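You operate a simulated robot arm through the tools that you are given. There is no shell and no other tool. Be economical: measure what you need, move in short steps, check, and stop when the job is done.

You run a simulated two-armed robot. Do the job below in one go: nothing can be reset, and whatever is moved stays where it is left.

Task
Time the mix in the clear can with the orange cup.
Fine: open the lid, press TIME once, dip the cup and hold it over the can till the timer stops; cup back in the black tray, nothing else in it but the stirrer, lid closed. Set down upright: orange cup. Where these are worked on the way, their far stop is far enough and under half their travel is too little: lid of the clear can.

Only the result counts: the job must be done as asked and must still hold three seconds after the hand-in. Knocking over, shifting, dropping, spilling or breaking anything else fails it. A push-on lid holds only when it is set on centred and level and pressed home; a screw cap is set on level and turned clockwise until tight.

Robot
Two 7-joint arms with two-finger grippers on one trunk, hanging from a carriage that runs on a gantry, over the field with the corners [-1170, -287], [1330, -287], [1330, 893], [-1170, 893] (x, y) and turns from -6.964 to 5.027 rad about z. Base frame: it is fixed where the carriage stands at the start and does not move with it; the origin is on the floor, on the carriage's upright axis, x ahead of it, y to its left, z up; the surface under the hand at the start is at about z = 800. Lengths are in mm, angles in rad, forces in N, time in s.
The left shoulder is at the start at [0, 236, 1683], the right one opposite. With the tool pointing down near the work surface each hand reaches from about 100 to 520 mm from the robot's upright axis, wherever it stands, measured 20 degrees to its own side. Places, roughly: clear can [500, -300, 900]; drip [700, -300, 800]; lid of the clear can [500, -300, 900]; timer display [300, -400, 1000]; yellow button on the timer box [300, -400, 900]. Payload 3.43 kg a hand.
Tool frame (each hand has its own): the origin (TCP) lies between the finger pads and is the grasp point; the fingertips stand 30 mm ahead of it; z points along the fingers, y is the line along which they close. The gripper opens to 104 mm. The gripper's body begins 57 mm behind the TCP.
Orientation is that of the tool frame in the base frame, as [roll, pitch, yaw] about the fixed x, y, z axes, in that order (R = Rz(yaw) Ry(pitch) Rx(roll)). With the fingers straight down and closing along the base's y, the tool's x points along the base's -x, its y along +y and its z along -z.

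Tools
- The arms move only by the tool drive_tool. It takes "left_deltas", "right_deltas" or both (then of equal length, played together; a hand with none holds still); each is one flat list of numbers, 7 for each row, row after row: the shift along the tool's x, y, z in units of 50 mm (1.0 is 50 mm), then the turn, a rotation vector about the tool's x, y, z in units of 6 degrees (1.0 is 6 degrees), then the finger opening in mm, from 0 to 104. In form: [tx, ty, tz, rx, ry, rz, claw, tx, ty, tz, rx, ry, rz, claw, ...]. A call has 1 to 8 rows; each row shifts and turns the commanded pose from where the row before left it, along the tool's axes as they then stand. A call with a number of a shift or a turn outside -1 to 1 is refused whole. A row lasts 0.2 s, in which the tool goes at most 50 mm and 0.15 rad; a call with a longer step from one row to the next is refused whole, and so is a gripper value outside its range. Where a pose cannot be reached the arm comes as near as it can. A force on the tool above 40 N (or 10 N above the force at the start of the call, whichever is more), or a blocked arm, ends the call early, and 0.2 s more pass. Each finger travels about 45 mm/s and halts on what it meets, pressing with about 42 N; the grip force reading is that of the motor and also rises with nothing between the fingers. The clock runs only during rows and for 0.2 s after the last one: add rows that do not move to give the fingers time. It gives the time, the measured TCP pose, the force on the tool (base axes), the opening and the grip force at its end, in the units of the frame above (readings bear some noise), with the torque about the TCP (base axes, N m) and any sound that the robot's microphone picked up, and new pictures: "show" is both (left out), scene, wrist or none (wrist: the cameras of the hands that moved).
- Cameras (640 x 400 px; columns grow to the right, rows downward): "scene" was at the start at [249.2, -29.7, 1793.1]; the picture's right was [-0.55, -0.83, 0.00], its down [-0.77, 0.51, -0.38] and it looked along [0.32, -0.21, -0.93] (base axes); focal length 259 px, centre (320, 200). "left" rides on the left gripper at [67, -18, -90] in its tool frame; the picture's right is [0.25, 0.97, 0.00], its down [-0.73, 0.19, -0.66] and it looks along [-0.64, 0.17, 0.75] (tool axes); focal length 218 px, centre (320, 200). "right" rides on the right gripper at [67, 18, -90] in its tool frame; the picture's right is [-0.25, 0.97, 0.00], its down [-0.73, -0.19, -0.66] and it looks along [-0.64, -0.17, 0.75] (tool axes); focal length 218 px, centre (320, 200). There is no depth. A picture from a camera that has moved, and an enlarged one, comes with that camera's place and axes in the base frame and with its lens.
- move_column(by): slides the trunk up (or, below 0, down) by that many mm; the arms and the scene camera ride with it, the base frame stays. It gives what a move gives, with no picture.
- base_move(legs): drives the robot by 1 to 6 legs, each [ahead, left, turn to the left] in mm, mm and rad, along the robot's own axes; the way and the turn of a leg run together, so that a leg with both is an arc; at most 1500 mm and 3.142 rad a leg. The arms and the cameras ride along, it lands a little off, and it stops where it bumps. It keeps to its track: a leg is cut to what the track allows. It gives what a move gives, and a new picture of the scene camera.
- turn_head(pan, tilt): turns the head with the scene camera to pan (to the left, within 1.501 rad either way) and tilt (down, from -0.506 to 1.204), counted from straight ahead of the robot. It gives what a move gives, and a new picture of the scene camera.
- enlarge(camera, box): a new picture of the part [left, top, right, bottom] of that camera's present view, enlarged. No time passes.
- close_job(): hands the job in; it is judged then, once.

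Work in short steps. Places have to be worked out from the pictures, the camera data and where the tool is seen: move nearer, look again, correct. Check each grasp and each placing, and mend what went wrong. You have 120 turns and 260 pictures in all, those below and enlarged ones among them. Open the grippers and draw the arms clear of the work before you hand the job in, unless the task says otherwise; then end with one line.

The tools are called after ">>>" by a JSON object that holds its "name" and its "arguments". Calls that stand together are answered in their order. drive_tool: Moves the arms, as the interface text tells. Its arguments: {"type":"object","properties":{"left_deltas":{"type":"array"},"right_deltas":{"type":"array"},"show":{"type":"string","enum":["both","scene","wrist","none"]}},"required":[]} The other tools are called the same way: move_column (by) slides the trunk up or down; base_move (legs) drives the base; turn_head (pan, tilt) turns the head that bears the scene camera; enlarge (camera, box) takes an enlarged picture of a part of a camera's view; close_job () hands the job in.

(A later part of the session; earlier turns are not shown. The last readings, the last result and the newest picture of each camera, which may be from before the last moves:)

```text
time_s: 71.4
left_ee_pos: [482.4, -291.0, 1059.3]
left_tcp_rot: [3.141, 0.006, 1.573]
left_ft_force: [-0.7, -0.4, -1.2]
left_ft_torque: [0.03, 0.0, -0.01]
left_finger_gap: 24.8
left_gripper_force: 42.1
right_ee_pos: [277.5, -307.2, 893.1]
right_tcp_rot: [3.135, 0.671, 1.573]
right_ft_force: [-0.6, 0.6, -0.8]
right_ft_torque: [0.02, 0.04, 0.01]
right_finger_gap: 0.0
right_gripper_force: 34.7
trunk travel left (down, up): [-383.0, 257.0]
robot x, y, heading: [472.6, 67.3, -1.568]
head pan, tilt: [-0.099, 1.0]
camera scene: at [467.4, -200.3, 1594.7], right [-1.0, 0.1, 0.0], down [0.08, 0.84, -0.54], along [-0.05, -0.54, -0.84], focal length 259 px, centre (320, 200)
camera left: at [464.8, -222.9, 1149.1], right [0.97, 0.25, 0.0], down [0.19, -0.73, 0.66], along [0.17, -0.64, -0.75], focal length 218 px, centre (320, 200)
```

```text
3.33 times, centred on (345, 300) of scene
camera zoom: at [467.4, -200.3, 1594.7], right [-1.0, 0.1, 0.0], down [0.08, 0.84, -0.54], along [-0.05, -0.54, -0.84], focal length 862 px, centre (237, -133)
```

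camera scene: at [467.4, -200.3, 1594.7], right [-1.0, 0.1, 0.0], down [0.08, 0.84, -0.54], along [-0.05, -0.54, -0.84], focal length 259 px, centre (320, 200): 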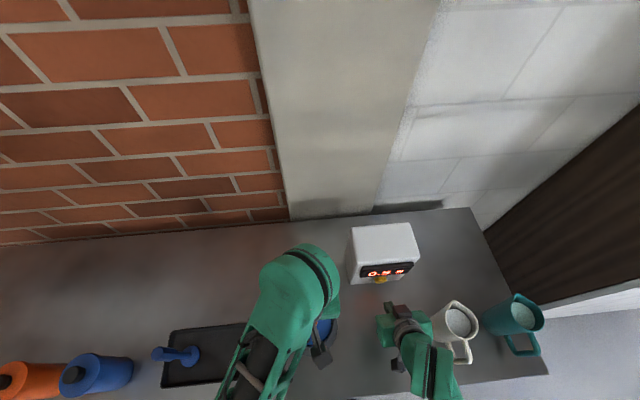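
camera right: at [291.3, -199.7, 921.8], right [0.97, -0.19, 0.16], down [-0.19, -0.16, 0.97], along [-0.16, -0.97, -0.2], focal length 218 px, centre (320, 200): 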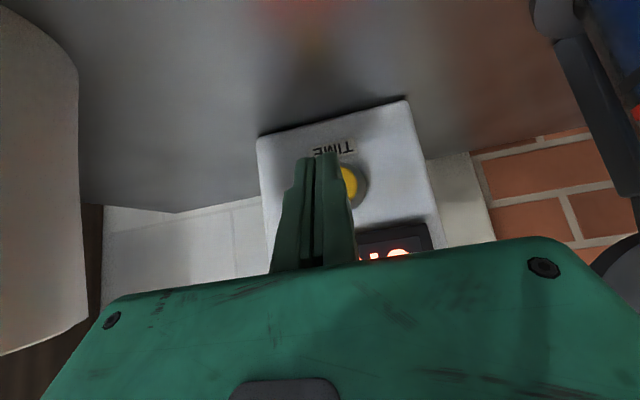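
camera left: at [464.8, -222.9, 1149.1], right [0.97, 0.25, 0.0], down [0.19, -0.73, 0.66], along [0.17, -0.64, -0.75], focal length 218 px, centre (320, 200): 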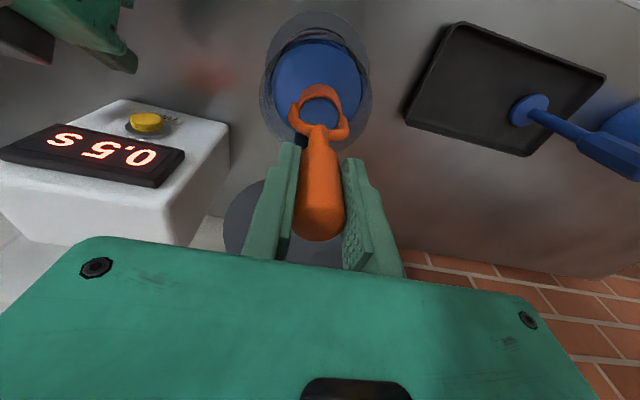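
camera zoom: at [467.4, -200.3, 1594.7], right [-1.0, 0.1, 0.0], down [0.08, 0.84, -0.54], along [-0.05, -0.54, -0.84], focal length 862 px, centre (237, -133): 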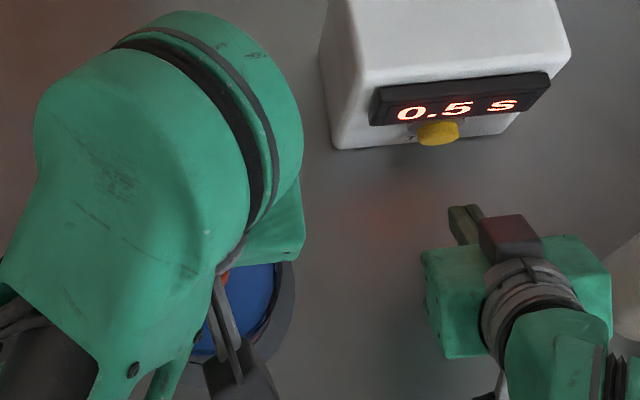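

The timer runs: 0.5 s. The cup is full and draining over the can, so I hold it there.

>>> {"name": "drive_tool", "arguments": {"left_deltas": [0, 0, 0, 0, 0, 0, 10, 0, 0, 0, 0, 0, 0, 10, 0, 0, 0, 0, 0, 0, 10, 0, 0, 0, 0, 0, 0, 10, 0, 0, 0, 0, 0, 0, 10, 0, 0, 0, 0, 0, 0, 10, 0, 0, 0, 0, 0, 0, 10, 0, 0, 0, 0, 0, 0, 10], "show": "none"}}

>>> {"name": "drive_tool", "arguments": {"left_deltas": [0, 0, 0, 0, 0, 0, 10, 0, 0, 0, 0, 0, 0, 10, 0, 0, 0, 0, 0, 0, 10, 0, 0, 0, 0, 0, 0, 10, 0, 0, 0, 0, 0, 0, 10, 0, 0, 0, 0, 0, 0, 10, 0, 0, 0, 0, 0, 0, 10, 0, 0, 0, 0, 0, 0, 10], "show": "none"}}

>>> {"name": "drive_tool", "arguments": {"left_deltas": [0, 0, 0, 0, 0, 0, 10, 0, 0, 0, 0, 0, 0, 10, 0, 0, 0, 0, 0, 0, 10, 0, 0, 0, 0, 0, 0, 10, 0, 0, 0, 0, 0, 0, 10, 0, 0, 0, 0, 0, 0, 10, 0, 0, 0, 0, 0, 0, 10, 0, 0, 0, 0, 0, 0, 10], "show": "wrist"}}

```text
time_s: 73.2
left_ee_pos: [483.1, -291.4, 1060.2]
left_tcp_rot: [-3.141, 0.006, 1.574]
left_ft_force: [-0.2, 0.7, -1.6]
left_ft_torque: [0.0, 0.0, -0.02]
left_finger_gap: 24.7
left_gripper_force: 42.1
right_ee_pos: [276.5, -309.2, 892.9]
right_tcp_rot: [3.137, 0.671, 1.572]
right_ft_force: [-0.3, 0.2, -0.9]
right_ft_torque: [-0.02, -0.01, -0.02]
right_finger_gap: 0.3
right_gripper_force: 34.4
trunk travel left (down, up): [-383.0, 257.0]
robot x, y, heading: [473.3, 71.4, -1.567]
head pan, tilt: [-0.099, 1.0]
```

```text
time_s: 75.0
left_ee_pos: [483.7, -291.9, 1059.4]
left_tcp_rot: [-3.141, 0.005, 1.572]
left_ft_force: [-0.2, 0.1, -1.2]
left_ft_torque: [0.01, -0.01, 0.0]
left_finger_gap: 24.7
left_gripper_force: 41.7
right_ee_pos: [276.0, -308.2, 893.0]
right_tcp_rot: [3.137, 0.669, 1.571]
right_ft_force: [0.1, -0.5, 0.5]
right_ft_torque: [-0.01, 0.0, -0.01]
right_finger_gap: 0.0
right_gripper_force: 34.6
trunk travel left (down, up): [-383.0, 257.0]
robot x, y, heading: [474.4, 66.4, -1.566]
head pan, tilt: [-0.099, 1.0]
```

```text
time_s: 76.8
left_ee_pos: [484.1, -291.9, 1059.7]
left_tcp_rot: [-3.14, 0.008, 1.574]
left_ft_force: [-0.2, 0.7, -1.1]
left_ft_torque: [0.04, 0.02, 0.03]
left_finger_gap: 24.5
left_gripper_force: 41.5
right_ee_pos: [275.2, -308.7, 892.5]
right_tcp_rot: [3.136, 0.669, 1.573]
right_ft_force: [0.4, 0.0, -0.2]
right_ft_torque: [0.0, 0.01, 0.02]
right_finger_gap: 0.0
right_gripper_force: 35.0
trunk travel left (down, up): [-383.0, 257.0]
robot x, y, heading: [472.5, 67.1, -1.572]
head pan, tilt: [-0.099, 1.0]
camera left: at [464.8, -223.0, 1149.0], right [0.97, 0.25, 0.0], down [0.19, -0.72, 0.66], along [0.17, -0.64, -0.75], focal length 218 px, centre (320, 200)
```

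left: 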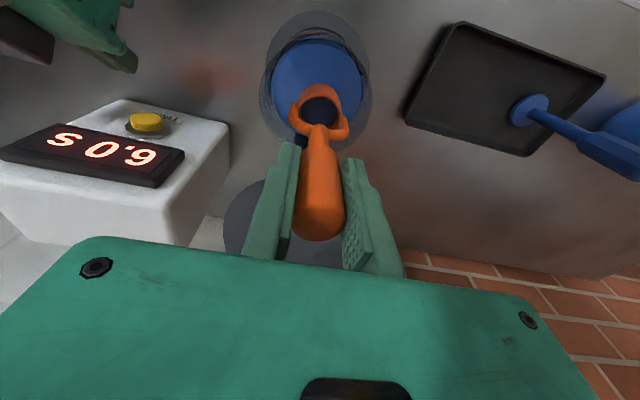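

The timer shows about 6.0 s and is still counting, while the level in the cup sinks. I hold on.

>>> {"name": "drive_tool", "arguments": {"left_deltas": [0, 0, 0, 0, 0, 0, 10, 0, 0, 0, 0, 0, 0, 10, 0, 0, 0, 0, 0, 0, 10, 0, 0, 0, 0, 0, 0, 10, 0, 0, 0, 0, 0, 0, 10, 0, 0, 0, 0, 0, 0, 10, 0, 0, 0, 0, 0, 0, 10, 0, 0, 0, 0, 0, 0, 10], "show": "none"}}

>>> {"name": "drive_tool", "arguments": {"left_deltas": [0, 0, 0, 0, 0, 0, 10, 0, 0, 0, 0, 0, 0, 10, 0, 0, 0, 0, 0, 0, 10, 0, 0, 0, 0, 0, 0, 10, 0, 0, 0, 0, 0, 0, 10, 0, 0, 0, 0, 0, 0, 10, 0, 0, 0, 0, 0, 0, 10, 0, 0, 0, 0, 0, 0, 10], "show": "wrist"}}

>>> {"name": "drive_tool", "arguments": {"left_deltas": [0, 0, 0, 0, 0, 0, 10, 0, 0, 0, 0, 0, 0, 10, 0, 0, 0, 0, 0, 0, 10, 0, 0, 0, 0, 0, 0, 10], "show": "wrist"}}

```text
time_s: 78.6
left_ee_pos: [483.0, -291.6, 1060.4]
left_tcp_rot: [-3.14, 0.006, 1.572]
left_ft_force: [0.7, 0.1, -1.0]
left_ft_torque: [-0.02, -0.01, -0.03]
left_finger_gap: 24.9
left_gripper_force: 41.8
right_ee_pos: [276.7, -307.4, 893.6]
right_tcp_rot: [3.135, 0.672, 1.572]
right_ft_force: [1.0, 0.0, 0.0]
right_ft_torque: [0.02, 0.01, 0.02]
right_finger_gap: 0.0
right_gripper_force: 34.7
trunk travel left (down, up): [-383.0, 257.0]
robot x, y, heading: [474.7, 67.5, -1.569]
head pan, tilt: [-0.099, 1.0]
```

```text
time_s: 80.4
left_ee_pos: [483.0, -291.1, 1059.2]
left_tcp_rot: [3.14, 0.006, 1.572]
left_ft_force: [-0.1, -0.7, -0.7]
left_ft_torque: [0.02, -0.01, 0.02]
left_finger_gap: 24.6
left_gripper_force: 42.1
right_ee_pos: [276.1, -308.6, 892.7]
right_tcp_rot: [3.137, 0.671, 1.572]
right_ft_force: [0.2, -0.2, 0.3]
right_ft_torque: [0.01, -0.03, 0.03]
right_finger_gap: 0.1
right_gripper_force: 34.2
trunk travel left (down, up): [-383.0, 257.0]
robot x, y, heading: [472.2, 68.0, -1.567]
head pan, tilt: [-0.099, 1.0]
camera left: at [464.8, -223.0, 1149.0], right [0.97, 0.25, 0.0], down [0.19, -0.72, 0.66], along [0.17, -0.64, -0.75], focal length 218 px, centre (320, 200)
```

left: 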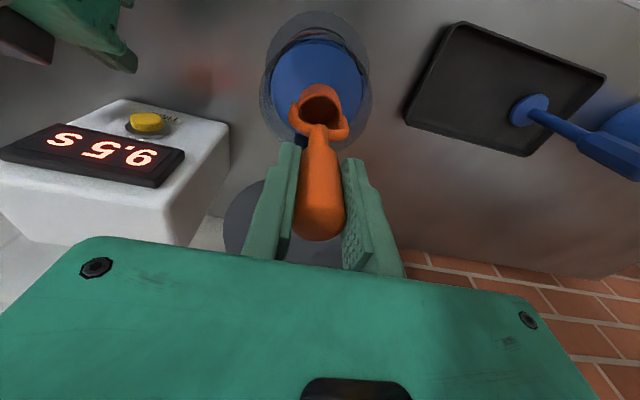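

```text
time_s: 81.4
left_ee_pos: [483.2, -290.9, 1059.6]
left_tcp_rot: [-3.141, 0.007, 1.572]
left_ft_force: [-0.3, 0.4, -0.7]
left_ft_torque: [0.02, -0.02, 0.02]
left_finger_gap: 24.7
left_gripper_force: 41.6
right_ee_pos: [276.5, -307.6, 893.6]
right_tcp_rot: [3.136, 0.669, 1.574]
right_ft_force: [0.0, -0.1, 0.8]
right_ft_torque: [-0.03, 0.0, 0.03]
right_finger_gap: 0.0
right_gripper_force: 34.3
trunk travel left (down, up): [-383.0, 257.0]
robot x, y, heading: [473.3, 68.0, -1.568]
head pan, tilt: [-0.099, 1.0]
camera left: at [464.8, -223.0, 1149.0], right [0.97, 0.25, 0.0], down [0.19, -0.72, 0.66], along [0.17, -0.64, -0.75], focal length 218 px, centre (320, 200)
```

left: 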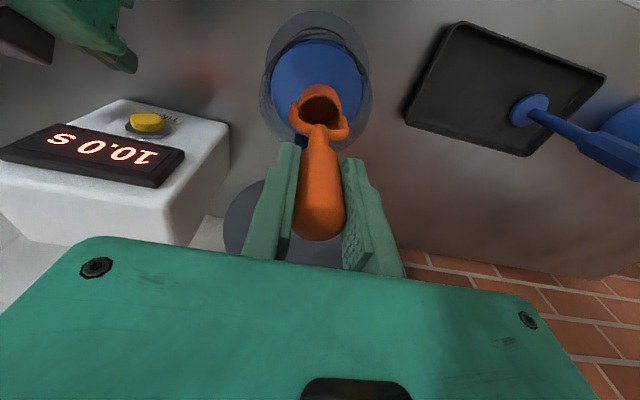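

The timer reads 10.0 s. I wait a little longer to see whether it has stopped.

>>> {"name": "drive_tool", "arguments": {"left_deltas": [0, 0, 0, 0, 0, 0, 10, 0, 0, 0, 0, 0, 0, 10, 0, 0, 0, 0, 0, 0, 10, 0, 0, 0, 0, 0, 0, 10, 0, 0, 0, 0, 0, 0, 10, 0, 0, 0, 0, 0, 0, 10, 0, 0, 0, 0, 0, 0, 10], "show": "wrist"}}

>>> {"name": "drive_tool", "arguments": {"left_deltas": [0, 0, 0, 0, 0, 0, 10, 0, 0, 0, 0, 0, 0, 10, 0, 0, 0, 0, 0, 0, 10, 0, 0, 0, 0, 0, 0, 10], "show": "wrist"}}

>>> {"name": "enlarge", "arguments": {"camera": "left", "box": [240, 0, 400, 160]}}

```text
time_s: 83.0
left_ee_pos: [482.4, -291.4, 1060.3]
left_tcp_rot: [-3.141, 0.007, 1.574]
left_ft_force: [0.3, 0.2, -1.0]
left_ft_torque: [-0.04, 0.04, -0.01]
left_finger_gap: 24.9
left_gripper_force: 42.0
right_ee_pos: [275.7, -309.2, 893.3]
right_tcp_rot: [3.136, 0.671, 1.572]
right_ft_force: [-1.2, -0.1, 0.8]
right_ft_torque: [0.01, 0.0, -0.01]
right_finger_gap: 0.0
right_gripper_force: 34.3
trunk travel left (down, up): [-383.0, 257.0]
robot x, y, heading: [471.8, 67.4, -1.571]
head pan, tilt: [-0.099, 1.0]
camera left: at [464.8, -223.0, 1149.0], right [0.97, 0.25, 0.0], down [0.19, -0.72, 0.66], along [0.17, -0.64, -0.75], focal length 218 px, centre (320, 200)
```

left: 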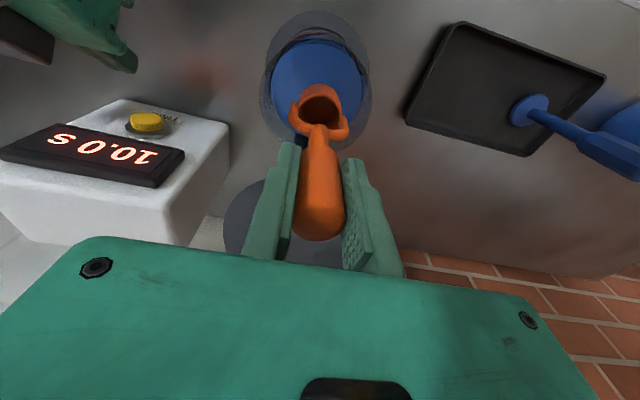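

```text
time_s: 84.0
left_ee_pos: [483.8, -291.0, 1059.3]
left_tcp_rot: [3.142, 0.007, 1.573]
left_ft_force: [0.7, 0.6, -1.5]
left_ft_torque: [-0.03, -0.02, -0.03]
left_finger_gap: 24.5
left_gripper_force: 41.9
right_ee_pos: [275.9, -307.7, 892.2]
right_tcp_rot: [3.138, 0.671, 1.574]
right_ft_force: [-0.6, 0.2, -0.5]
right_ft_torque: [-0.01, -0.02, -0.01]
right_finger_gap: 0.4
right_gripper_force: 34.9
trunk travel left (down, up): [-383.0, 257.0]
robot x, y, heading: [472.1, 67.1, -1.569]
head pan, tilt: [-0.099, 1.0]
camera left: at [464.8, -223.0, 1149.0], right [0.97, 0.25, 0.0], down [0.19, -0.72, 0.66], along [0.17, -0.64, -0.75], focal length 218 px, centre (320, 200)
```

left: 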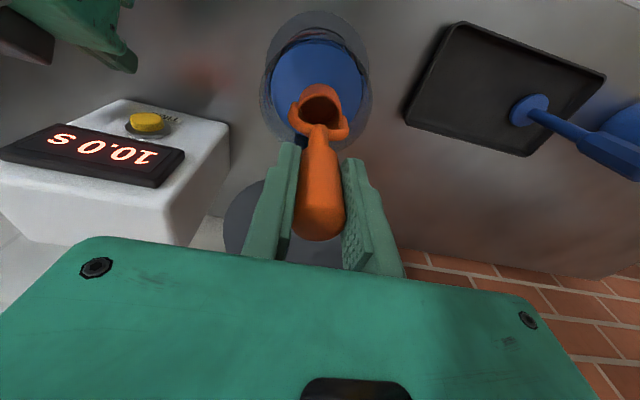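

```text
2.50 times, centred on (320, 80) of left
camera zoom: at [464.8, -223.0, 1149.0], right [0.97, 0.25, 0.0], down [0.19, -0.72, 0.66], along [0.17, -0.64, -0.75], focal length 546 px, centre (320, 500)
```

zoom: 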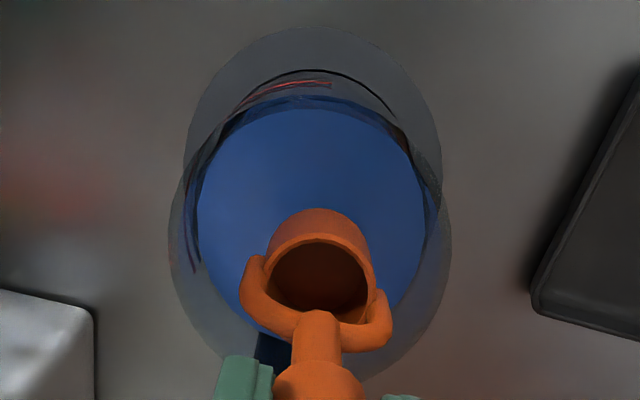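

The timer has stopped at 10.0 s and the cup is empty. I raise the cup clear of the rim and carry it back over its spot in the tray.

>>> {"name": "drive_tool", "arguments": {"left_deltas": [0, 0, -0.65, 0, 0, 0, 10, 0.172, 0.788, 0, 0, 0, 0, 10, 0.172, 0.788, 0, 0, 0, 0, 10, 0.172, 0.788, 0, 0, 0, 0, 10, 0.172, 0.788, 0, 0, 0, 0, 10, 0.172, 0.788, 0, 0, 0, 0, 10, 0, 0, 0, 0, 0, 0, 10], "show": "wrist"}}

```text
time_s: 85.6
left_ee_pos: [680.4, -248.6, 1095.7]
left_tcp_rot: [3.14, 0.006, 1.574]
left_ft_force: [1.2, 0.8, -1.4]
left_ft_torque: [0.01, -0.03, 0.03]
left_finger_gap: 24.6
left_gripper_force: 42.2
right_ee_pos: [275.2, -308.1, 893.3]
right_tcp_rot: [3.136, 0.67, 1.571]
right_ft_force: [0.4, 0.5, 0.2]
right_ft_torque: [-0.03, 0.0, -0.03]
right_finger_gap: 0.0
right_gripper_force: 34.7
trunk travel left (down, up): [-383.0, 257.0]
robot x, y, heading: [474.9, 68.3, -1.569]
head pan, tilt: [-0.099, 1.0]
camera left: at [661.0, -181.3, 1184.6], right [0.97, 0.25, 0.0], down [0.19, -0.72, 0.66], along [0.17, -0.64, -0.75], focal length 218 px, centre (320, 200)
```

left: 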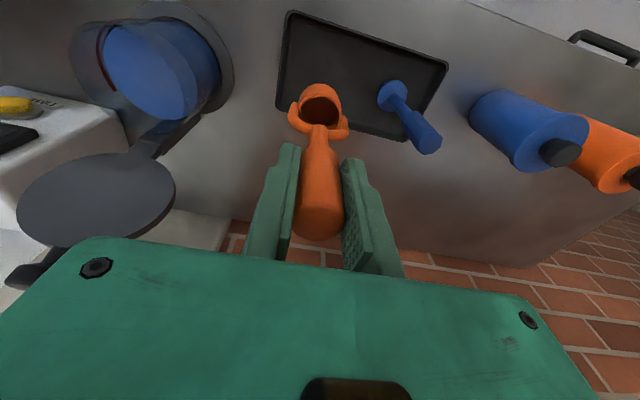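

The cup is back above its old place at (680.4, -248.6). I lower it 145 mm, stopping just above the tray floor.

>>> {"name": "drive_tool", "arguments": {"left_deltas": [0, 0, 0.8, 0, 0, 0, 10, 0, 0, 0.8, 0, 0, 0, 10, 0, 0, 0.8, 0, 0, 0, 10, 0, 0, 0.4, 0, 0, 0, 10, 0, 0, 0.1, 0, 0, 0, 10, 0, 0, 0, 0, 0, 0, 10], "show": "wrist"}}

```text
time_s: 87.0
left_ee_pos: [683.5, -251.6, 948.3]
left_tcp_rot: [3.141, 0.008, 1.571]
left_ft_force: [-0.8, 1.2, 9.4]
left_ft_torque: [0.29, 0.03, -0.01]
left_finger_gap: 24.6
left_gripper_force: 42.1
right_ee_pos: [275.6, -307.4, 893.2]
right_tcp_rot: [3.135, 0.67, 1.573]
right_ft_force: [0.2, 0.2, 0.8]
right_ft_torque: [0.0, -0.01, 0.02]
right_finger_gap: 0.0
right_gripper_force: 34.8
trunk travel left (down, up): [-383.0, 257.0]
robot x, y, heading: [474.3, 66.9, -1.572]
head pan, tilt: [-0.099, 1.0]
camera left: at [664.8, -182.6, 1036.5], right [0.97, 0.26, 0.0], down [0.19, -0.72, 0.66], along [0.17, -0.64, -0.75], focal length 218 px, centre (320, 200)
```

left: 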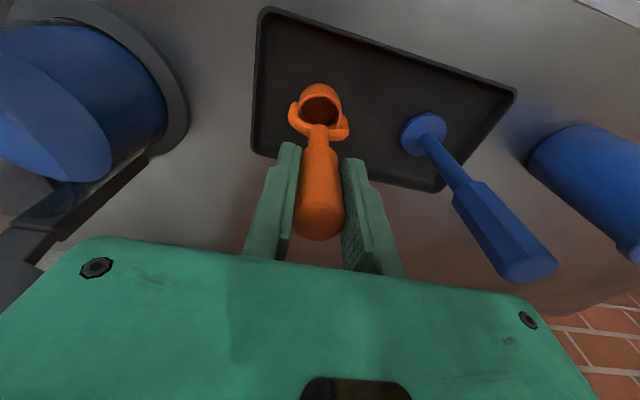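

The cup touches the floor of the tray, with 9 N upward at z 948, as at the pick-up. I open the fingers slowly and check that it stands.

>>> {"name": "drive_tool", "arguments": {"left_deltas": [0, 0, -0.02, 0, 0, 0, 26, 0, 0, 0, 0, 0, 0, 30, 0, 0, 0, 0, 0, 0, 40, 0, 0, 0, 0, 0, 0, 55, 0, 0, 0, 0, 0, 0, 64, 0, 0, 0, 0, 0, 0, 64], "show": "wrist"}}

```text
time_s: 88.4
left_ee_pos: [682.9, -250.3, 948.1]
left_tcp_rot: [-3.14, 0.006, 1.572]
left_ft_force: [0.5, -0.6, 0.0]
left_ft_torque: [-0.04, -0.02, -0.01]
left_finger_gap: 64.0
left_gripper_force: 0.0
right_ee_pos: [275.3, -309.5, 893.4]
right_tcp_rot: [3.136, 0.671, 1.572]
right_ft_force: [-0.5, -0.3, 1.0]
right_ft_torque: [0.01, -0.01, -0.02]
right_finger_gap: 0.2
right_gripper_force: 34.6
trunk travel left (down, up): [-383.0, 257.0]
robot x, y, heading: [470.1, 70.8, -1.563]
head pan, tilt: [-0.099, 1.0]
camera left: at [664.3, -181.8, 1037.3], right [0.97, 0.25, 0.0], down [0.19, -0.72, 0.66], along [0.17, -0.64, -0.75], focal length 218 px, centre (320, 200)
```

left: 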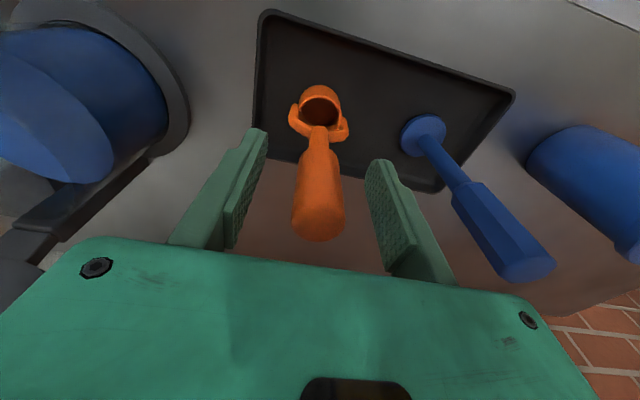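

The cup stands upright by itself. I lift the left hand straight off it and take the right hand up and back, then straighten it.

>>> {"name": "drive_tool", "arguments": {"left_deltas": [0, 0, -0.5, 0, 0, 0, 64, 0, 0, -0.9, 0, 0, 0, 64, 0, 0, -0.9, 0, 0, 0, 64, 0, 0, -0.5, 0, 0, 0, 64, 0, 0, 0, 0, 0, 0, 64, 0, 0, 0, 0, 0, 0, 64, 0, 0, 0, 0, 0, 0, 64, 0, 0, 0, 0, 0, 0, 64], "right_deltas": [0, 0, -0.9, 0, 0, 0, 0, 0, 0, -0.9, 0, 0, 0, 0, 0, 0, 0, 0, 1, 0, 0, 0, 0, 0, 0, 1, 0, 0, 0, 0, 0, 0, 1, 0, 0, 0, 0, 0, 0, 1, 0, 0, 0, 0, 0, 0, 1, 0, 0, 0, 0, 0, 0, 1, 0, 0], "show": "both"}}

>>> {"name": "move_column", "arguments": {"by": 80}}

```text
time_s: 90.2
left_ee_pos: [680.0, -249.7, 1088.8]
left_tcp_rot: [3.141, 0.007, 1.573]
left_ft_force: [-0.2, -0.4, -0.6]
left_ft_torque: [-0.01, 0.01, 0.05]
left_finger_gap: 64.1
left_gripper_force: 0.0
right_ee_pos: [276.4, -251.3, 963.8]
right_tcp_rot: [3.138, 0.045, 1.575]
right_ft_force: [-0.1, 0.1, -0.1]
right_ft_torque: [-0.03, -0.01, 0.0]
right_finger_gap: 0.2
right_gripper_force: 34.3
trunk travel left (down, up): [-383.0, 257.0]
robot x, y, heading: [472.9, 66.4, -1.568]
head pan, tilt: [-0.099, 1.0]
camera scene: at [467.4, -200.5, 1594.8], right [-1.0, 0.1, 0.0], down [0.08, 0.84, -0.54], along [-0.05, -0.54, -0.84], focal length 259 px, centre (320, 200)
camera right: at [291.8, -180.6, 1050.4], right [0.97, -0.25, 0.01], down [-0.19, -0.7, 0.69], along [-0.16, -0.67, -0.73], focal length 218 px, centre (320, 200)
camera left: at [662.0, -181.9, 1178.1], right [0.97, 0.25, 0.0], down [0.19, -0.72, 0.66], along [0.17, -0.64, -0.75], focal length 218 px, centre (320, 200)
```

scene: 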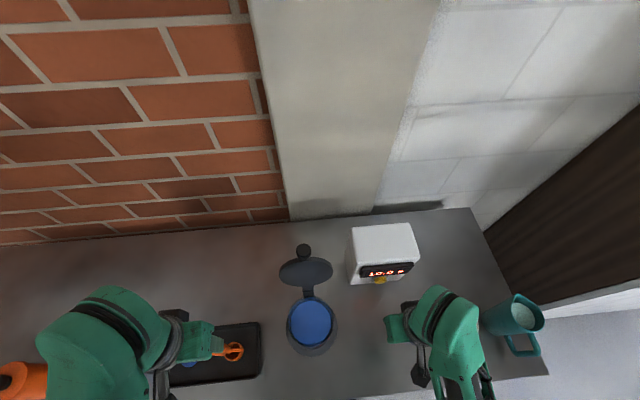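
right: 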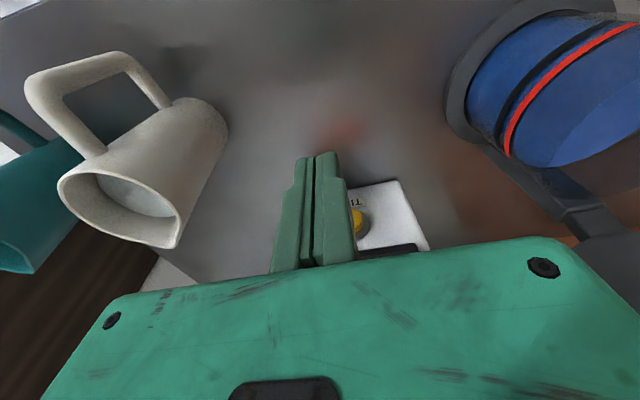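
left: 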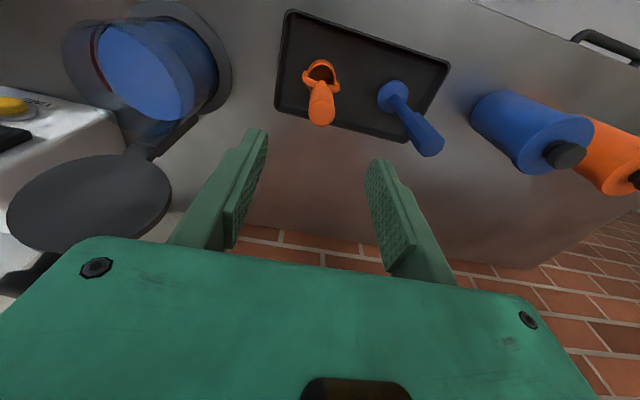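

```text
time_s: 91.4
left_ee_pos: [680.3, -250.3, 1168.6]
left_tcp_rot: [3.141, 0.005, 1.573]
left_ft_force: [-0.7, -0.5, -0.2]
left_ft_torque: [-0.01, -0.02, 0.04]
left_finger_gap: 63.9
left_gripper_force: 0.0
right_ee_pos: [276.2, -251.4, 1043.0]
right_tcp_rot: [3.138, 0.044, 1.572]
right_ft_force: [-0.4, 0.5, -0.2]
right_ft_torque: [0.01, -0.03, -0.04]
right_finger_gap: 0.1
right_gripper_force: 34.3
trunk travel left (down, up): [-463.0, 177.0]
robot x, y, heading: [474.0, 65.0, -1.572]
head pan, tilt: [-0.099, 1.0]
```

The lid's knob stands at about (481, -400, 1085). I bring the right hand up and over it, open, with the tips above it.

>>> {"name": "drive_tool", "arguments": {"right_deltas": [0, 0, -0.95, 0, 0.42, 0, 30, 0, 0, -0.97, 0, 0, 0, 60, -0.3, 0.82, 0, 0, 0, 0, 60, -0.3, 0.82, 0, 0, 0, 0, 60, -0.3, 0.82, 0, 0, 0, 0, 60, -0.3, 0.82, 0, 0, 0, 0, 60, -0.3, 0.82, 0, 0, 0, 0, 60, -0.7, 0, 0, 0, 0, 0, 60], "show": "both"}}

>>> {"name": "enlarge", "arguments": {"camera": "right", "box": [200, 0, 440, 260]}}

>>> {"name": "enlarge", "arguments": {"camera": "left", "box": [0, 40, 260, 260]}}

```text
time_s: 93.2
left_ee_pos: [681.1, -250.5, 1169.7]
left_tcp_rot: [-3.141, 0.006, 1.573]
left_ft_force: [0.7, 0.0, -0.6]
left_ft_torque: [0.01, -0.03, 0.01]
left_finger_gap: 64.0
left_gripper_force: 0.1
right_ee_pos: [482.1, -357.1, 1138.9]
right_tcp_rot: [3.139, -0.001, 1.573]
right_ft_force: [-0.7, 0.2, 0.1]
right_ft_torque: [0.0, 0.02, -0.04]
right_finger_gap: 60.1
right_gripper_force: 0.0
trunk travel left (down, up): [-463.0, 177.0]
robot x, y, heading: [475.1, 67.4, -1.569]
head pan, tilt: [-0.099, 1.0]
camera scene: at [467.4, -200.6, 1674.8], right [-1.0, 0.1, 0.0], down [0.08, 0.84, -0.54], along [-0.05, -0.54, -0.84], focal length 259 px, centre (320, 200)
camera right: at [498.0, -289.2, 1229.8], right [0.97, -0.25, 0.0], down [-0.19, -0.73, 0.66], along [-0.16, -0.64, -0.75], focal length 218 px, centre (320, 200)
```

scene: 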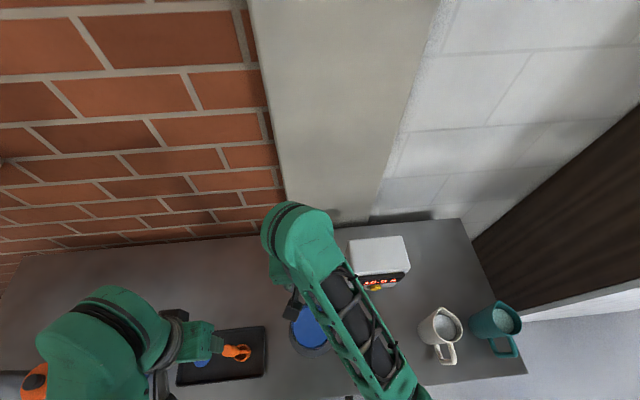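
right: 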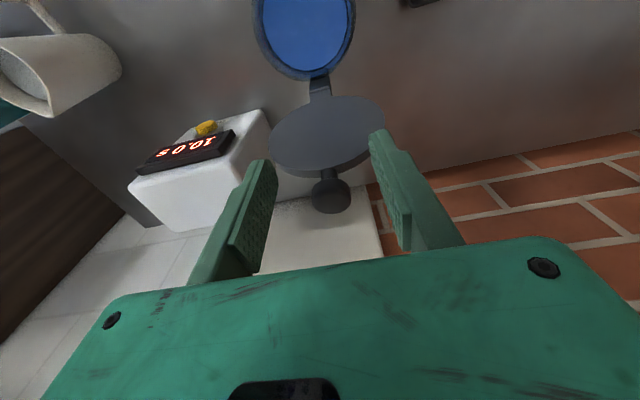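

```text
1.54 times, centred on (320, 130) of right
camera zoom: at [498.0, -289.2, 1229.8], right [0.97, -0.25, 0.0], down [-0.19, -0.73, 0.66], along [-0.16, -0.64, -0.75], focal length 336 px, centre (320, 308)
```

zoom: 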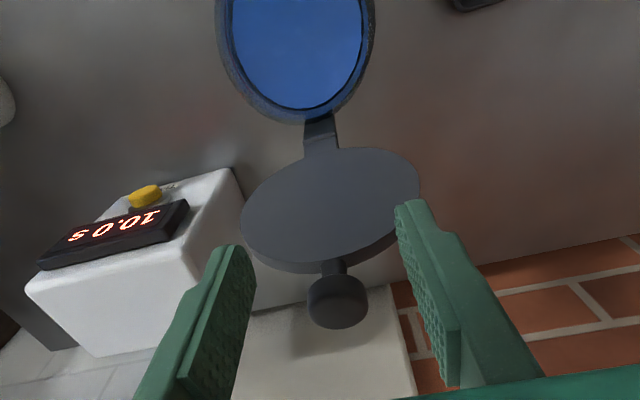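

```text
1.82 times, centred on (130, 150) of left
camera zoom: at [662.0, -182.0, 1258.1], right [0.97, 0.25, 0.0], down [0.19, -0.72, 0.66], along [0.17, -0.64, -0.75], focal length 397 px, centre (666, 291)
```

zoom: 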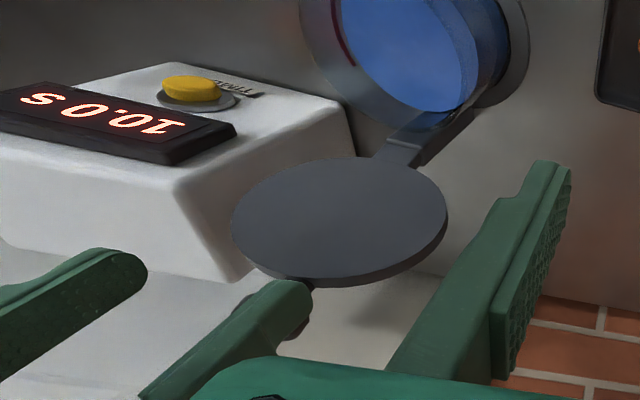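

Rays from both cameras put the knob at (480, -408, 1085). I move over it, descend so only the tips span it, and close.

>>> {"name": "drive_tool", "arguments": {"right_deltas": [-0.5, -0.04, 0, 0, 0, 0, 60, -0.52, 0, 0, 0, 0, 0, 60, 0, 0, 0.37, 0, 0, 0, 60, 0, 0, 0.37, 0, 0, 0, 60, 0, 0, 0, 0, 0, 0, 60], "show": "wrist"}}

>>> {"name": "enlarge", "arguments": {"camera": "right", "box": [220, 60, 420, 280]}}

```text
time_s: 94.4
left_ee_pos: [679.1, -249.2, 1169.0]
left_tcp_rot: [3.141, 0.006, 1.573]
left_ft_force: [0.0, -0.9, -0.2]
left_ft_torque: [0.01, 0.0, 0.01]
left_finger_gap: 63.9
left_gripper_force: 0.0
right_ee_pos: [481.0, -407.9, 1102.9]
right_tcp_rot: [3.138, 0.001, 1.571]
right_ft_force: [-0.6, -0.6, 0.0]
right_ft_torque: [0.02, 0.04, -0.03]
right_finger_gap: 59.9
right_gripper_force: 0.0
trunk travel left (down, up): [-463.0, 177.0]
robot x, y, heading: [472.1, 65.0, -1.574]
head pan, tilt: [-0.099, 1.0]
camera right: at [496.7, -341.1, 1193.0], right [0.97, -0.25, 0.0], down [-0.19, -0.73, 0.66], along [-0.16, -0.64, -0.75], focal length 218 px, centre (320, 200)
```

right: 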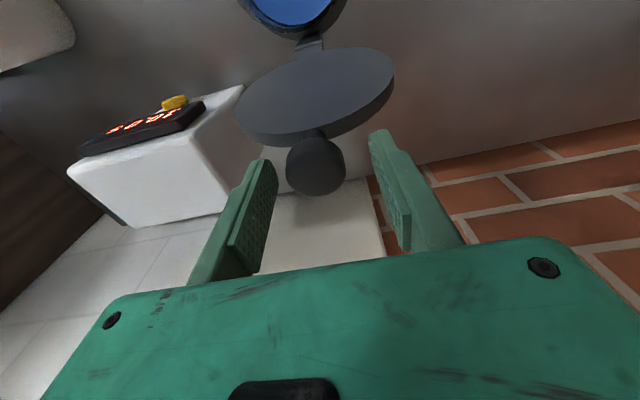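

```text
1.82 times, centred on (320, 170) of right
camera zoom: at [496.7, -341.1, 1193.0], right [0.97, -0.25, 0.0], down [-0.19, -0.73, 0.66], along [-0.16, -0.64, -0.75], focal length 397 px, centre (320, 254)
```

zoom: 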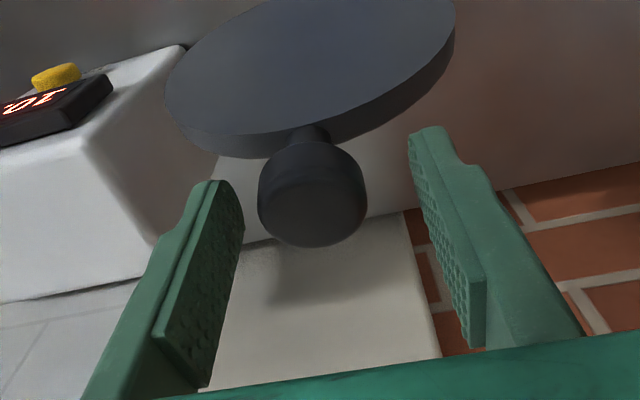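

The knob sits well between the tips. I close on it and swing the first 24° back.

>>> {"name": "drive_tool", "arguments": {"right_deltas": [0, 0, 0, 0, 0, 0, 45, 0, 0, 0, 0, 0, 0, 30, 0, 0, 0, 0, 0, 0, 15, 0, 0, 0, 0, 0, 0, 15, 0, 0, 0, 0, 0, 0, 15], "show": "none"}}

>>> {"name": "drive_tool", "arguments": {"right_deltas": [0.237, 0, -0.031, 0, 0, 0, 15, 0.237, 0, -0.031, 0, 0, 0, 15, 0.238, 0, 0.002, 0, 0, 0, 15, 0.238, 0, 0.002, 0, 0, 0, 15, 0.236, 0, 0.036, 0, 0, 0, 15, 0.236, 0, 0.036, 0, 0, 0, 15], "show": "wrist"}}

```text
time_s: 95.6
left_ee_pos: [680.0, -249.5, 1167.8]
left_tcp_rot: [-3.142, 0.006, 1.573]
left_ft_force: [0.5, 0.0, -0.4]
left_ft_torque: [0.0, 0.01, -0.02]
left_finger_gap: 64.0
left_gripper_force: 0.1
right_ee_pos: [480.0, -408.8, 1102.1]
right_tcp_rot: [3.141, 0.0, 1.573]
right_ft_force: [-4.1, -2.1, -5.1]
right_ft_torque: [-0.37, 0.04, 0.0]
right_finger_gap: 31.1
right_gripper_force: 45.2
trunk travel left (down, up): [-463.0, 177.0]
robot x, y, heading: [475.1, 64.2, -1.57]
head pan, tilt: [-0.099, 1.0]
```

```text
time_s: 97.0
left_ee_pos: [679.2, -250.2, 1169.1]
left_tcp_rot: [3.141, 0.007, 1.573]
left_ft_force: [0.0, 0.2, -0.1]
left_ft_torque: [-0.03, 0.02, 0.01]
left_finger_gap: 64.0
left_gripper_force: 0.0
right_ee_pos: [480.6, -339.8, 1103.9]
right_tcp_rot: [3.14, 0.005, 1.573]
right_ft_force: [-8.0, -5.6, 5.2]
right_ft_torque: [-1.19, 0.24, 0.05]
right_finger_gap: 31.0
right_gripper_force: 45.1
trunk travel left (down, up): [-463.0, 177.0]
robot x, y, heading: [469.5, 67.6, -1.565]
head pan, tilt: [-0.099, 1.0]
camera right: at [495.8, -272.4, 1194.1], right [0.97, -0.25, 0.0], down [-0.19, -0.73, 0.66], along [-0.16, -0.64, -0.75], focal length 218 px, centre (320, 200)
```

right: 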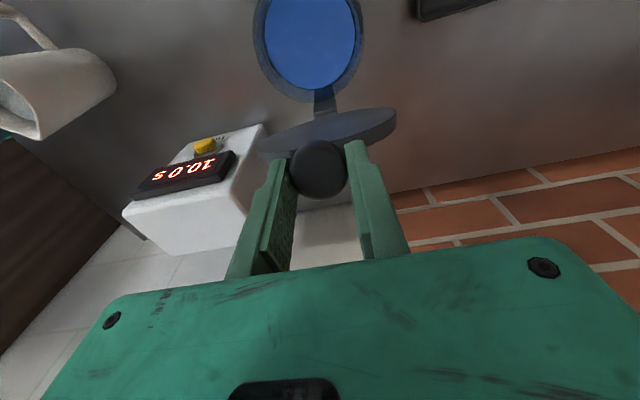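

The grip holds and forces are small. I continue along the arc another 32°.

>>> {"name": "drive_tool", "arguments": {"right_deltas": [0.229, 0, 0.06, 0, 0, 0, 15, 0.229, 0, 0.074, 0, 0, 0, 15, 0.217, 0, 0.09, 0, 0, 0, 15, 0.217, 0, 0.108, 0, 0, 0, 15, 0.205, 0, 0.12, 0, 0, 0, 15, 0.198, 0, 0.136, 0, 0, 0, 15, 0.186, 0, 0.15, 0, 0, 0, 15, 0.178, 0, 0.16, 0, 0, 0, 15], "show": "wrist"}}

```text
time_s: 98.8
left_ee_pos: [680.6, -250.8, 1168.8]
left_tcp_rot: [3.141, 0.008, 1.572]
left_ft_force: [1.3, -0.6, -0.2]
left_ft_torque: [0.02, 0.01, -0.02]
left_finger_gap: 63.9
left_gripper_force: 0.1
right_ee_pos: [480.2, -256.6, 1059.9]
right_tcp_rot: [3.137, -0.001, 1.575]
right_ft_force: [-1.0, -5.9, 3.3]
right_ft_torque: [-1.19, 0.06, 0.12]
right_finger_gap: 31.1
right_gripper_force: 45.4
trunk travel left (down, up): [-463.0, 177.0]
robot x, y, heading: [469.8, 67.4, -1.567]
head pan, tilt: [-0.099, 1.0]
camera right: at [495.4, -189.4, 1149.8], right [0.97, -0.25, 0.0], down [-0.19, -0.73, 0.66], along [-0.16, -0.64, -0.75], focal length 218 px, centre (320, 200)
```

right: 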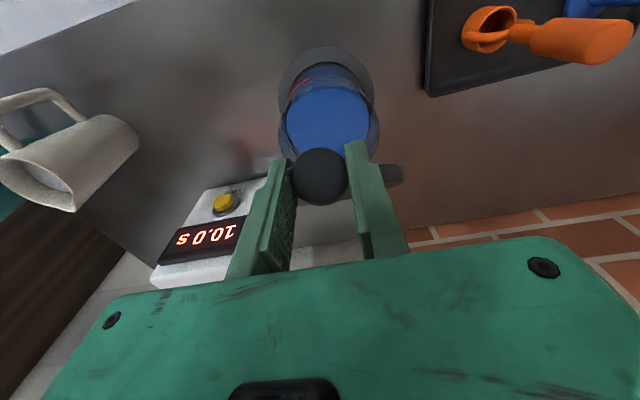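

The lid is at about 40° and the grip is still firm. I continue down another 32°.

>>> {"name": "drive_tool", "arguments": {"right_deltas": [0.165, 0, 0.175, 0, 0, 0, 15, 0.151, 0, 0.185, 0, 0, 0, 15, 0.137, 0, 0.195, 0, 0, 0, 15, 0.125, 0, 0.205, 0, 0, 0, 15, 0.11, 0, 0.212, 0, 0, 0, 15, 0.096, 0, 0.218, 0, 0, 0, 15, 0.08, 0, 0.225, 0, 0, 0, 15, 0.066, 0, 0.23, 0, 0, 0, 15], "show": "wrist"}}

```text
time_s: 100.6
left_ee_pos: [681.2, -251.9, 1168.6]
left_tcp_rot: [-3.14, 0.008, 1.574]
left_ft_force: [-0.2, -0.2, -0.7]
left_ft_torque: [0.02, -0.01, 0.01]
left_finger_gap: 63.8
left_gripper_force: 0.1
right_ee_pos: [480.1, -212.5, 976.3]
right_tcp_rot: [3.138, 0.001, 1.573]
right_ft_force: [1.8, -4.8, 6.9]
right_ft_torque: [-1.43, -0.04, -0.01]
right_finger_gap: 30.8
right_gripper_force: 44.7
trunk travel left (down, up): [-463.0, 177.0]
robot x, y, heading: [473.5, 66.8, -1.569]
head pan, tilt: [-0.099, 1.0]
camera right: at [495.5, -143.8, 1066.5], right [0.97, -0.25, 0.0], down [-0.19, -0.73, 0.66], along [-0.16, -0.64, -0.75], focal length 218 px, centre (320, 200)
```

right: 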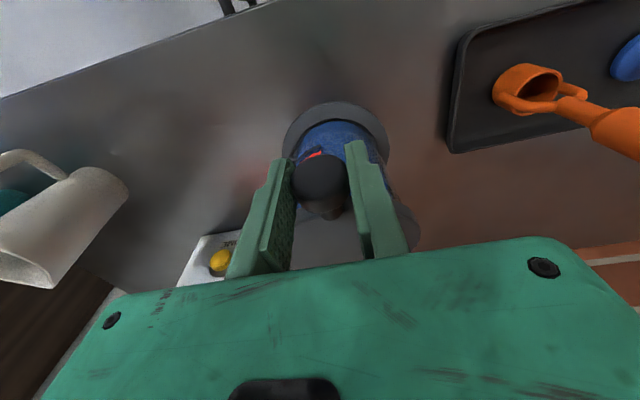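

The last ~8° remain: about 22 mm down and 5 mm out. I lower in small steps until the lid seats.

>>> {"name": "drive_tool", "arguments": {"right_deltas": [0.04, 0, 0.16, 0, 0, 0, 15, 0.03, 0, 0.16, 0, 0, 0, 15, 0.01, 0, 0.14, 0, 0, 0, 15], "show": "wrist"}}

>>> {"name": "enlarge", "arguments": {"camera": "left", "box": [0, 0, 260, 220]}}

```text
time_s: 101.4
left_ee_pos: [681.8, -250.2, 1171.2]
left_tcp_rot: [3.138, 0.006, 1.574]
left_ft_force: [0.3, 0.2, 0.1]
left_ft_torque: [0.01, 0.0, 0.0]
left_finger_gap: 63.8
left_gripper_force: 0.0
right_ee_pos: [479.6, -209.6, 969.7]
right_tcp_rot: [3.134, 0.003, 1.574]
right_ft_force: [14.0, -1.3, 8.1]
right_ft_torque: [-1.43, -0.21, 0.16]
right_finger_gap: 31.1
right_gripper_force: 45.3
right hand out of reach, approached as far as the arm can: row 1, 2, 3
trunk travel left (down, up): [-463.0, 177.0]
robot x, y, heading: [473.6, 64.5, -1.57]
head pan, tilt: [-0.099, 1.0]
camera right: at [495.0, -142.1, 1058.6], right [0.97, -0.25, 0.01], down [-0.19, -0.73, 0.66], along [-0.16, -0.64, -0.75], focal length 218 px, centre (320, 200)
```

right: 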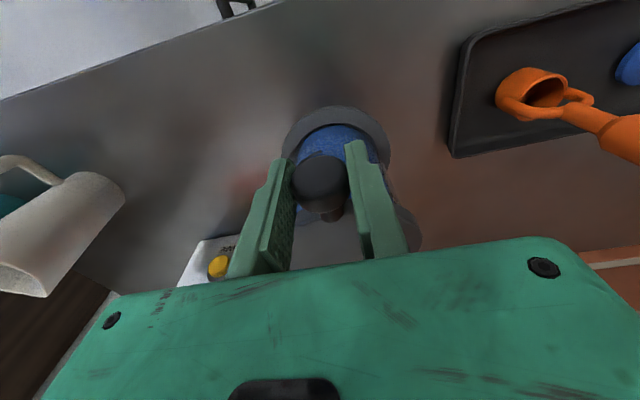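

```text
1.82 times, centred on (130, 110) of left
camera zoom: at [664.1, -182.1, 1258.5], right [0.97, 0.25, 0.0], down [0.19, -0.72, 0.66], along [0.17, -0.64, -0.75], focal length 397 px, centre (666, 364)
```

zoom: 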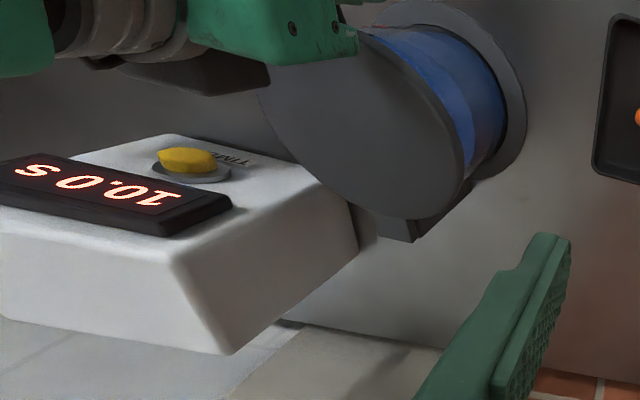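

The arm has run out of reach downward with the trunk this high. I lower the trunk 16 mm, which carries the hand and lid down the same amount.

>>> {"name": "move_column", "arguments": {"by": -16}}

>>> {"name": "enlarge", "arguments": {"camera": "left", "box": [0, 0, 260, 220]}}

```text
time_s: 102.0
left_ee_pos: [683.5, -249.3, 1153.3]
left_tcp_rot: [3.139, 0.007, 1.57]
left_ft_force: [1.4, -0.2, -0.2]
left_ft_torque: [0.02, 0.0, -0.02]
left_finger_gap: 64.0
left_gripper_force: 0.0
right_ee_pos: [479.5, -207.6, 950.3]
right_tcp_rot: [3.135, -0.003, 1.574]
right_ft_force: [18.8, 0.1, 1.0]
right_ft_torque: [-0.3, -0.27, 0.13]
right_finger_gap: 31.0
right_gripper_force: 45.2
trunk travel left (down, up): [-447.0, 193.0]
robot x, y, heading: [472.4, 69.4, -1.571]
head pan, tilt: [-0.099, 1.0]
```

```text
1.82 times, centred on (130, 110) of left
camera zoom: at [664.7, -181.5, 1242.3], right [0.97, 0.25, 0.0], down [0.19, -0.72, 0.66], along [0.17, -0.64, -0.75], focal length 397 px, centre (666, 364)
```

zoom: 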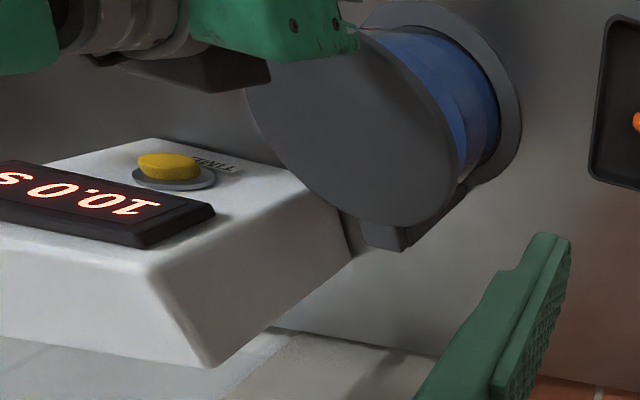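

The lid looks flush: the TCP is at 950, against 953 when I first gripped the closed knob. I press down gently to confirm it is seated.

>>> {"name": "drive_tool", "arguments": {"right_deltas": [0, 0, 0.06, 0, 0, 0, 15, 0, 0, 0.06, 0, 0, 0, 15], "show": "wrist"}}

```text
time_s: 102.6
left_ee_pos: [682.3, -248.1, 1153.1]
left_tcp_rot: [3.138, 0.005, 1.573]
left_ft_force: [0.1, -0.4, -0.1]
left_ft_torque: [0.02, -0.01, 0.02]
left_finger_gap: 63.9
left_gripper_force: 0.0
right_ee_pos: [480.6, -206.8, 951.2]
right_tcp_rot: [3.136, -0.004, 1.574]
right_ft_force: [17.5, 7.4, 4.6]
right_ft_torque: [-0.67, -0.2, 0.26]
right_finger_gap: 31.0
right_gripper_force: 44.7
right hand out of reach, approached as far as the arm can: row 2
trunk travel left (down, up): [-447.0, 193.0]
robot x, y, heading: [469.7, 63.7, -1.565]
head pan, tilt: [-0.099, 1.0]
camera right: at [495.2, -140.6, 1040.6], right [0.97, -0.25, 0.0], down [-0.19, -0.73, 0.65], along [-0.16, -0.63, -0.76], focal length 218 px, centre (320, 200)
```

right: 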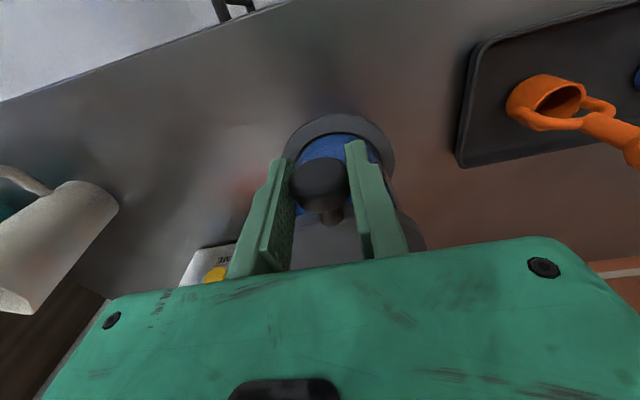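

The view matches the initial closed state. I release the knob and draw the hand up to look at the lid.

>>> {"name": "drive_tool", "arguments": {"right_deltas": [0, 0, 0, 0, 0, 0, 35, 0, 0, 0, 0, 0, 0, 50, 0, 0, 0, 0, 0, 0, 60, 0, 0, -0.6, 0, 0, 0, 60, 0, 0, -0.8, 0, 0, 0, 60, 0, 0, -0.8, 0, 0, 0, 60, 0, 0, 0, 0, 0, 0, 60], "show": "both"}}

>>> {"name": "enlarge", "arguments": {"camera": "left", "box": [0, 0, 260, 220]}}

>>> {"name": "enlarge", "arguments": {"camera": "right", "box": [220, 0, 440, 240]}}

```text
time_s: 104.2
left_ee_pos: [680.2, -249.8, 1152.9]
left_tcp_rot: [3.141, 0.005, 1.572]
left_ft_force: [-0.9, 0.5, -0.2]
left_ft_torque: [-0.01, 0.01, -0.03]
left_finger_gap: 63.9
left_gripper_force: 0.1
right_ee_pos: [473.7, -204.4, 1058.1]
right_tcp_rot: [3.14, -0.002, 1.572]
right_ft_force: [-0.6, 0.1, -0.2]
right_ft_torque: [-0.02, -0.02, 0.02]
right_finger_gap: 60.2
right_gripper_force: 0.2
trunk travel left (down, up): [-447.0, 193.0]
robot x, y, heading: [471.7, 67.1, -1.571]
head pan, tilt: [-0.099, 1.0]
camera scene: at [467.5, -200.2, 1658.6], right [-1.0, 0.1, 0.0], down [0.08, 0.84, -0.54], along [-0.05, -0.54, -0.84], focal length 259 px, centre (320, 200)
camera right: at [490.1, -137.2, 1148.4], right [0.97, -0.25, 0.0], down [-0.19, -0.73, 0.66], along [-0.16, -0.63, -0.76], focal length 218 px, centre (320, 200)
```

scene: 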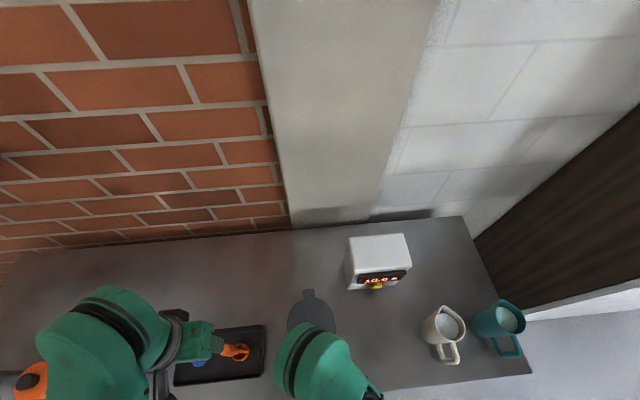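
right: 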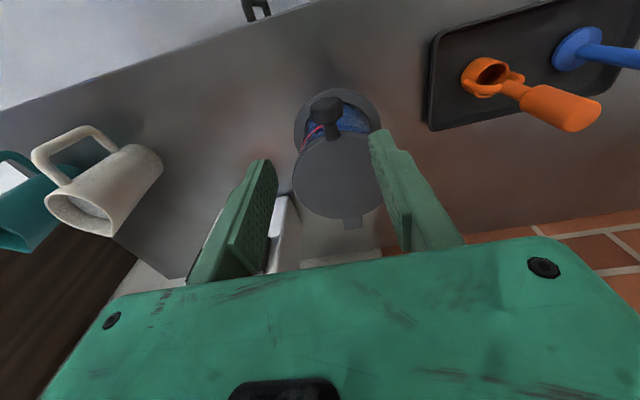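

```text
1.82 times, centred on (130, 110) of left
camera zoom: at [662.1, -181.4, 1242.0], right [0.97, 0.25, 0.0], down [0.19, -0.72, 0.66], along [0.17, -0.64, -0.75], focal length 397 px, centre (666, 364)
```

zoom: 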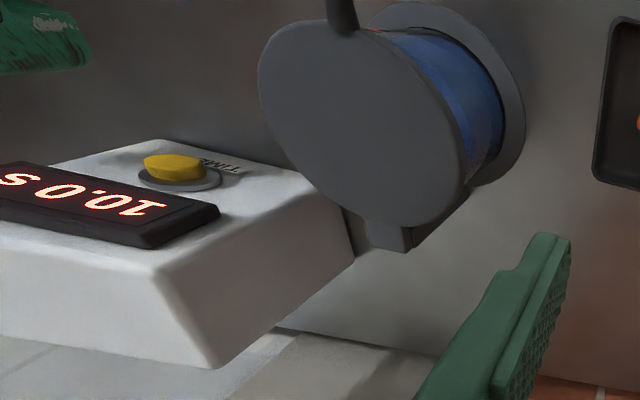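

```text
1.67 times, centred on (330, 120) of right
camera zoom: at [490.1, -137.2, 1148.4], right [0.97, -0.25, 0.0], down [-0.19, -0.73, 0.66], along [-0.16, -0.63, -0.76], focal length 364 px, centre (303, 333)
```

zoom: 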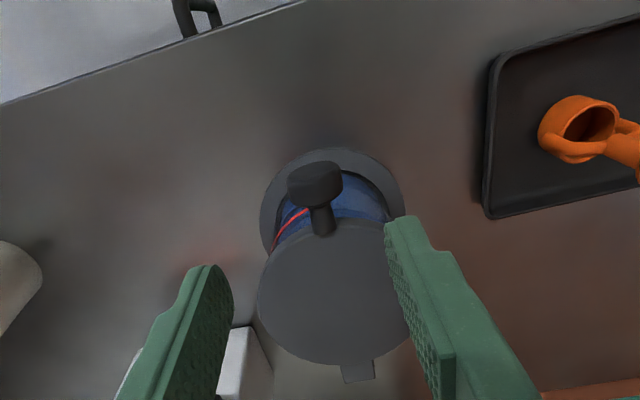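

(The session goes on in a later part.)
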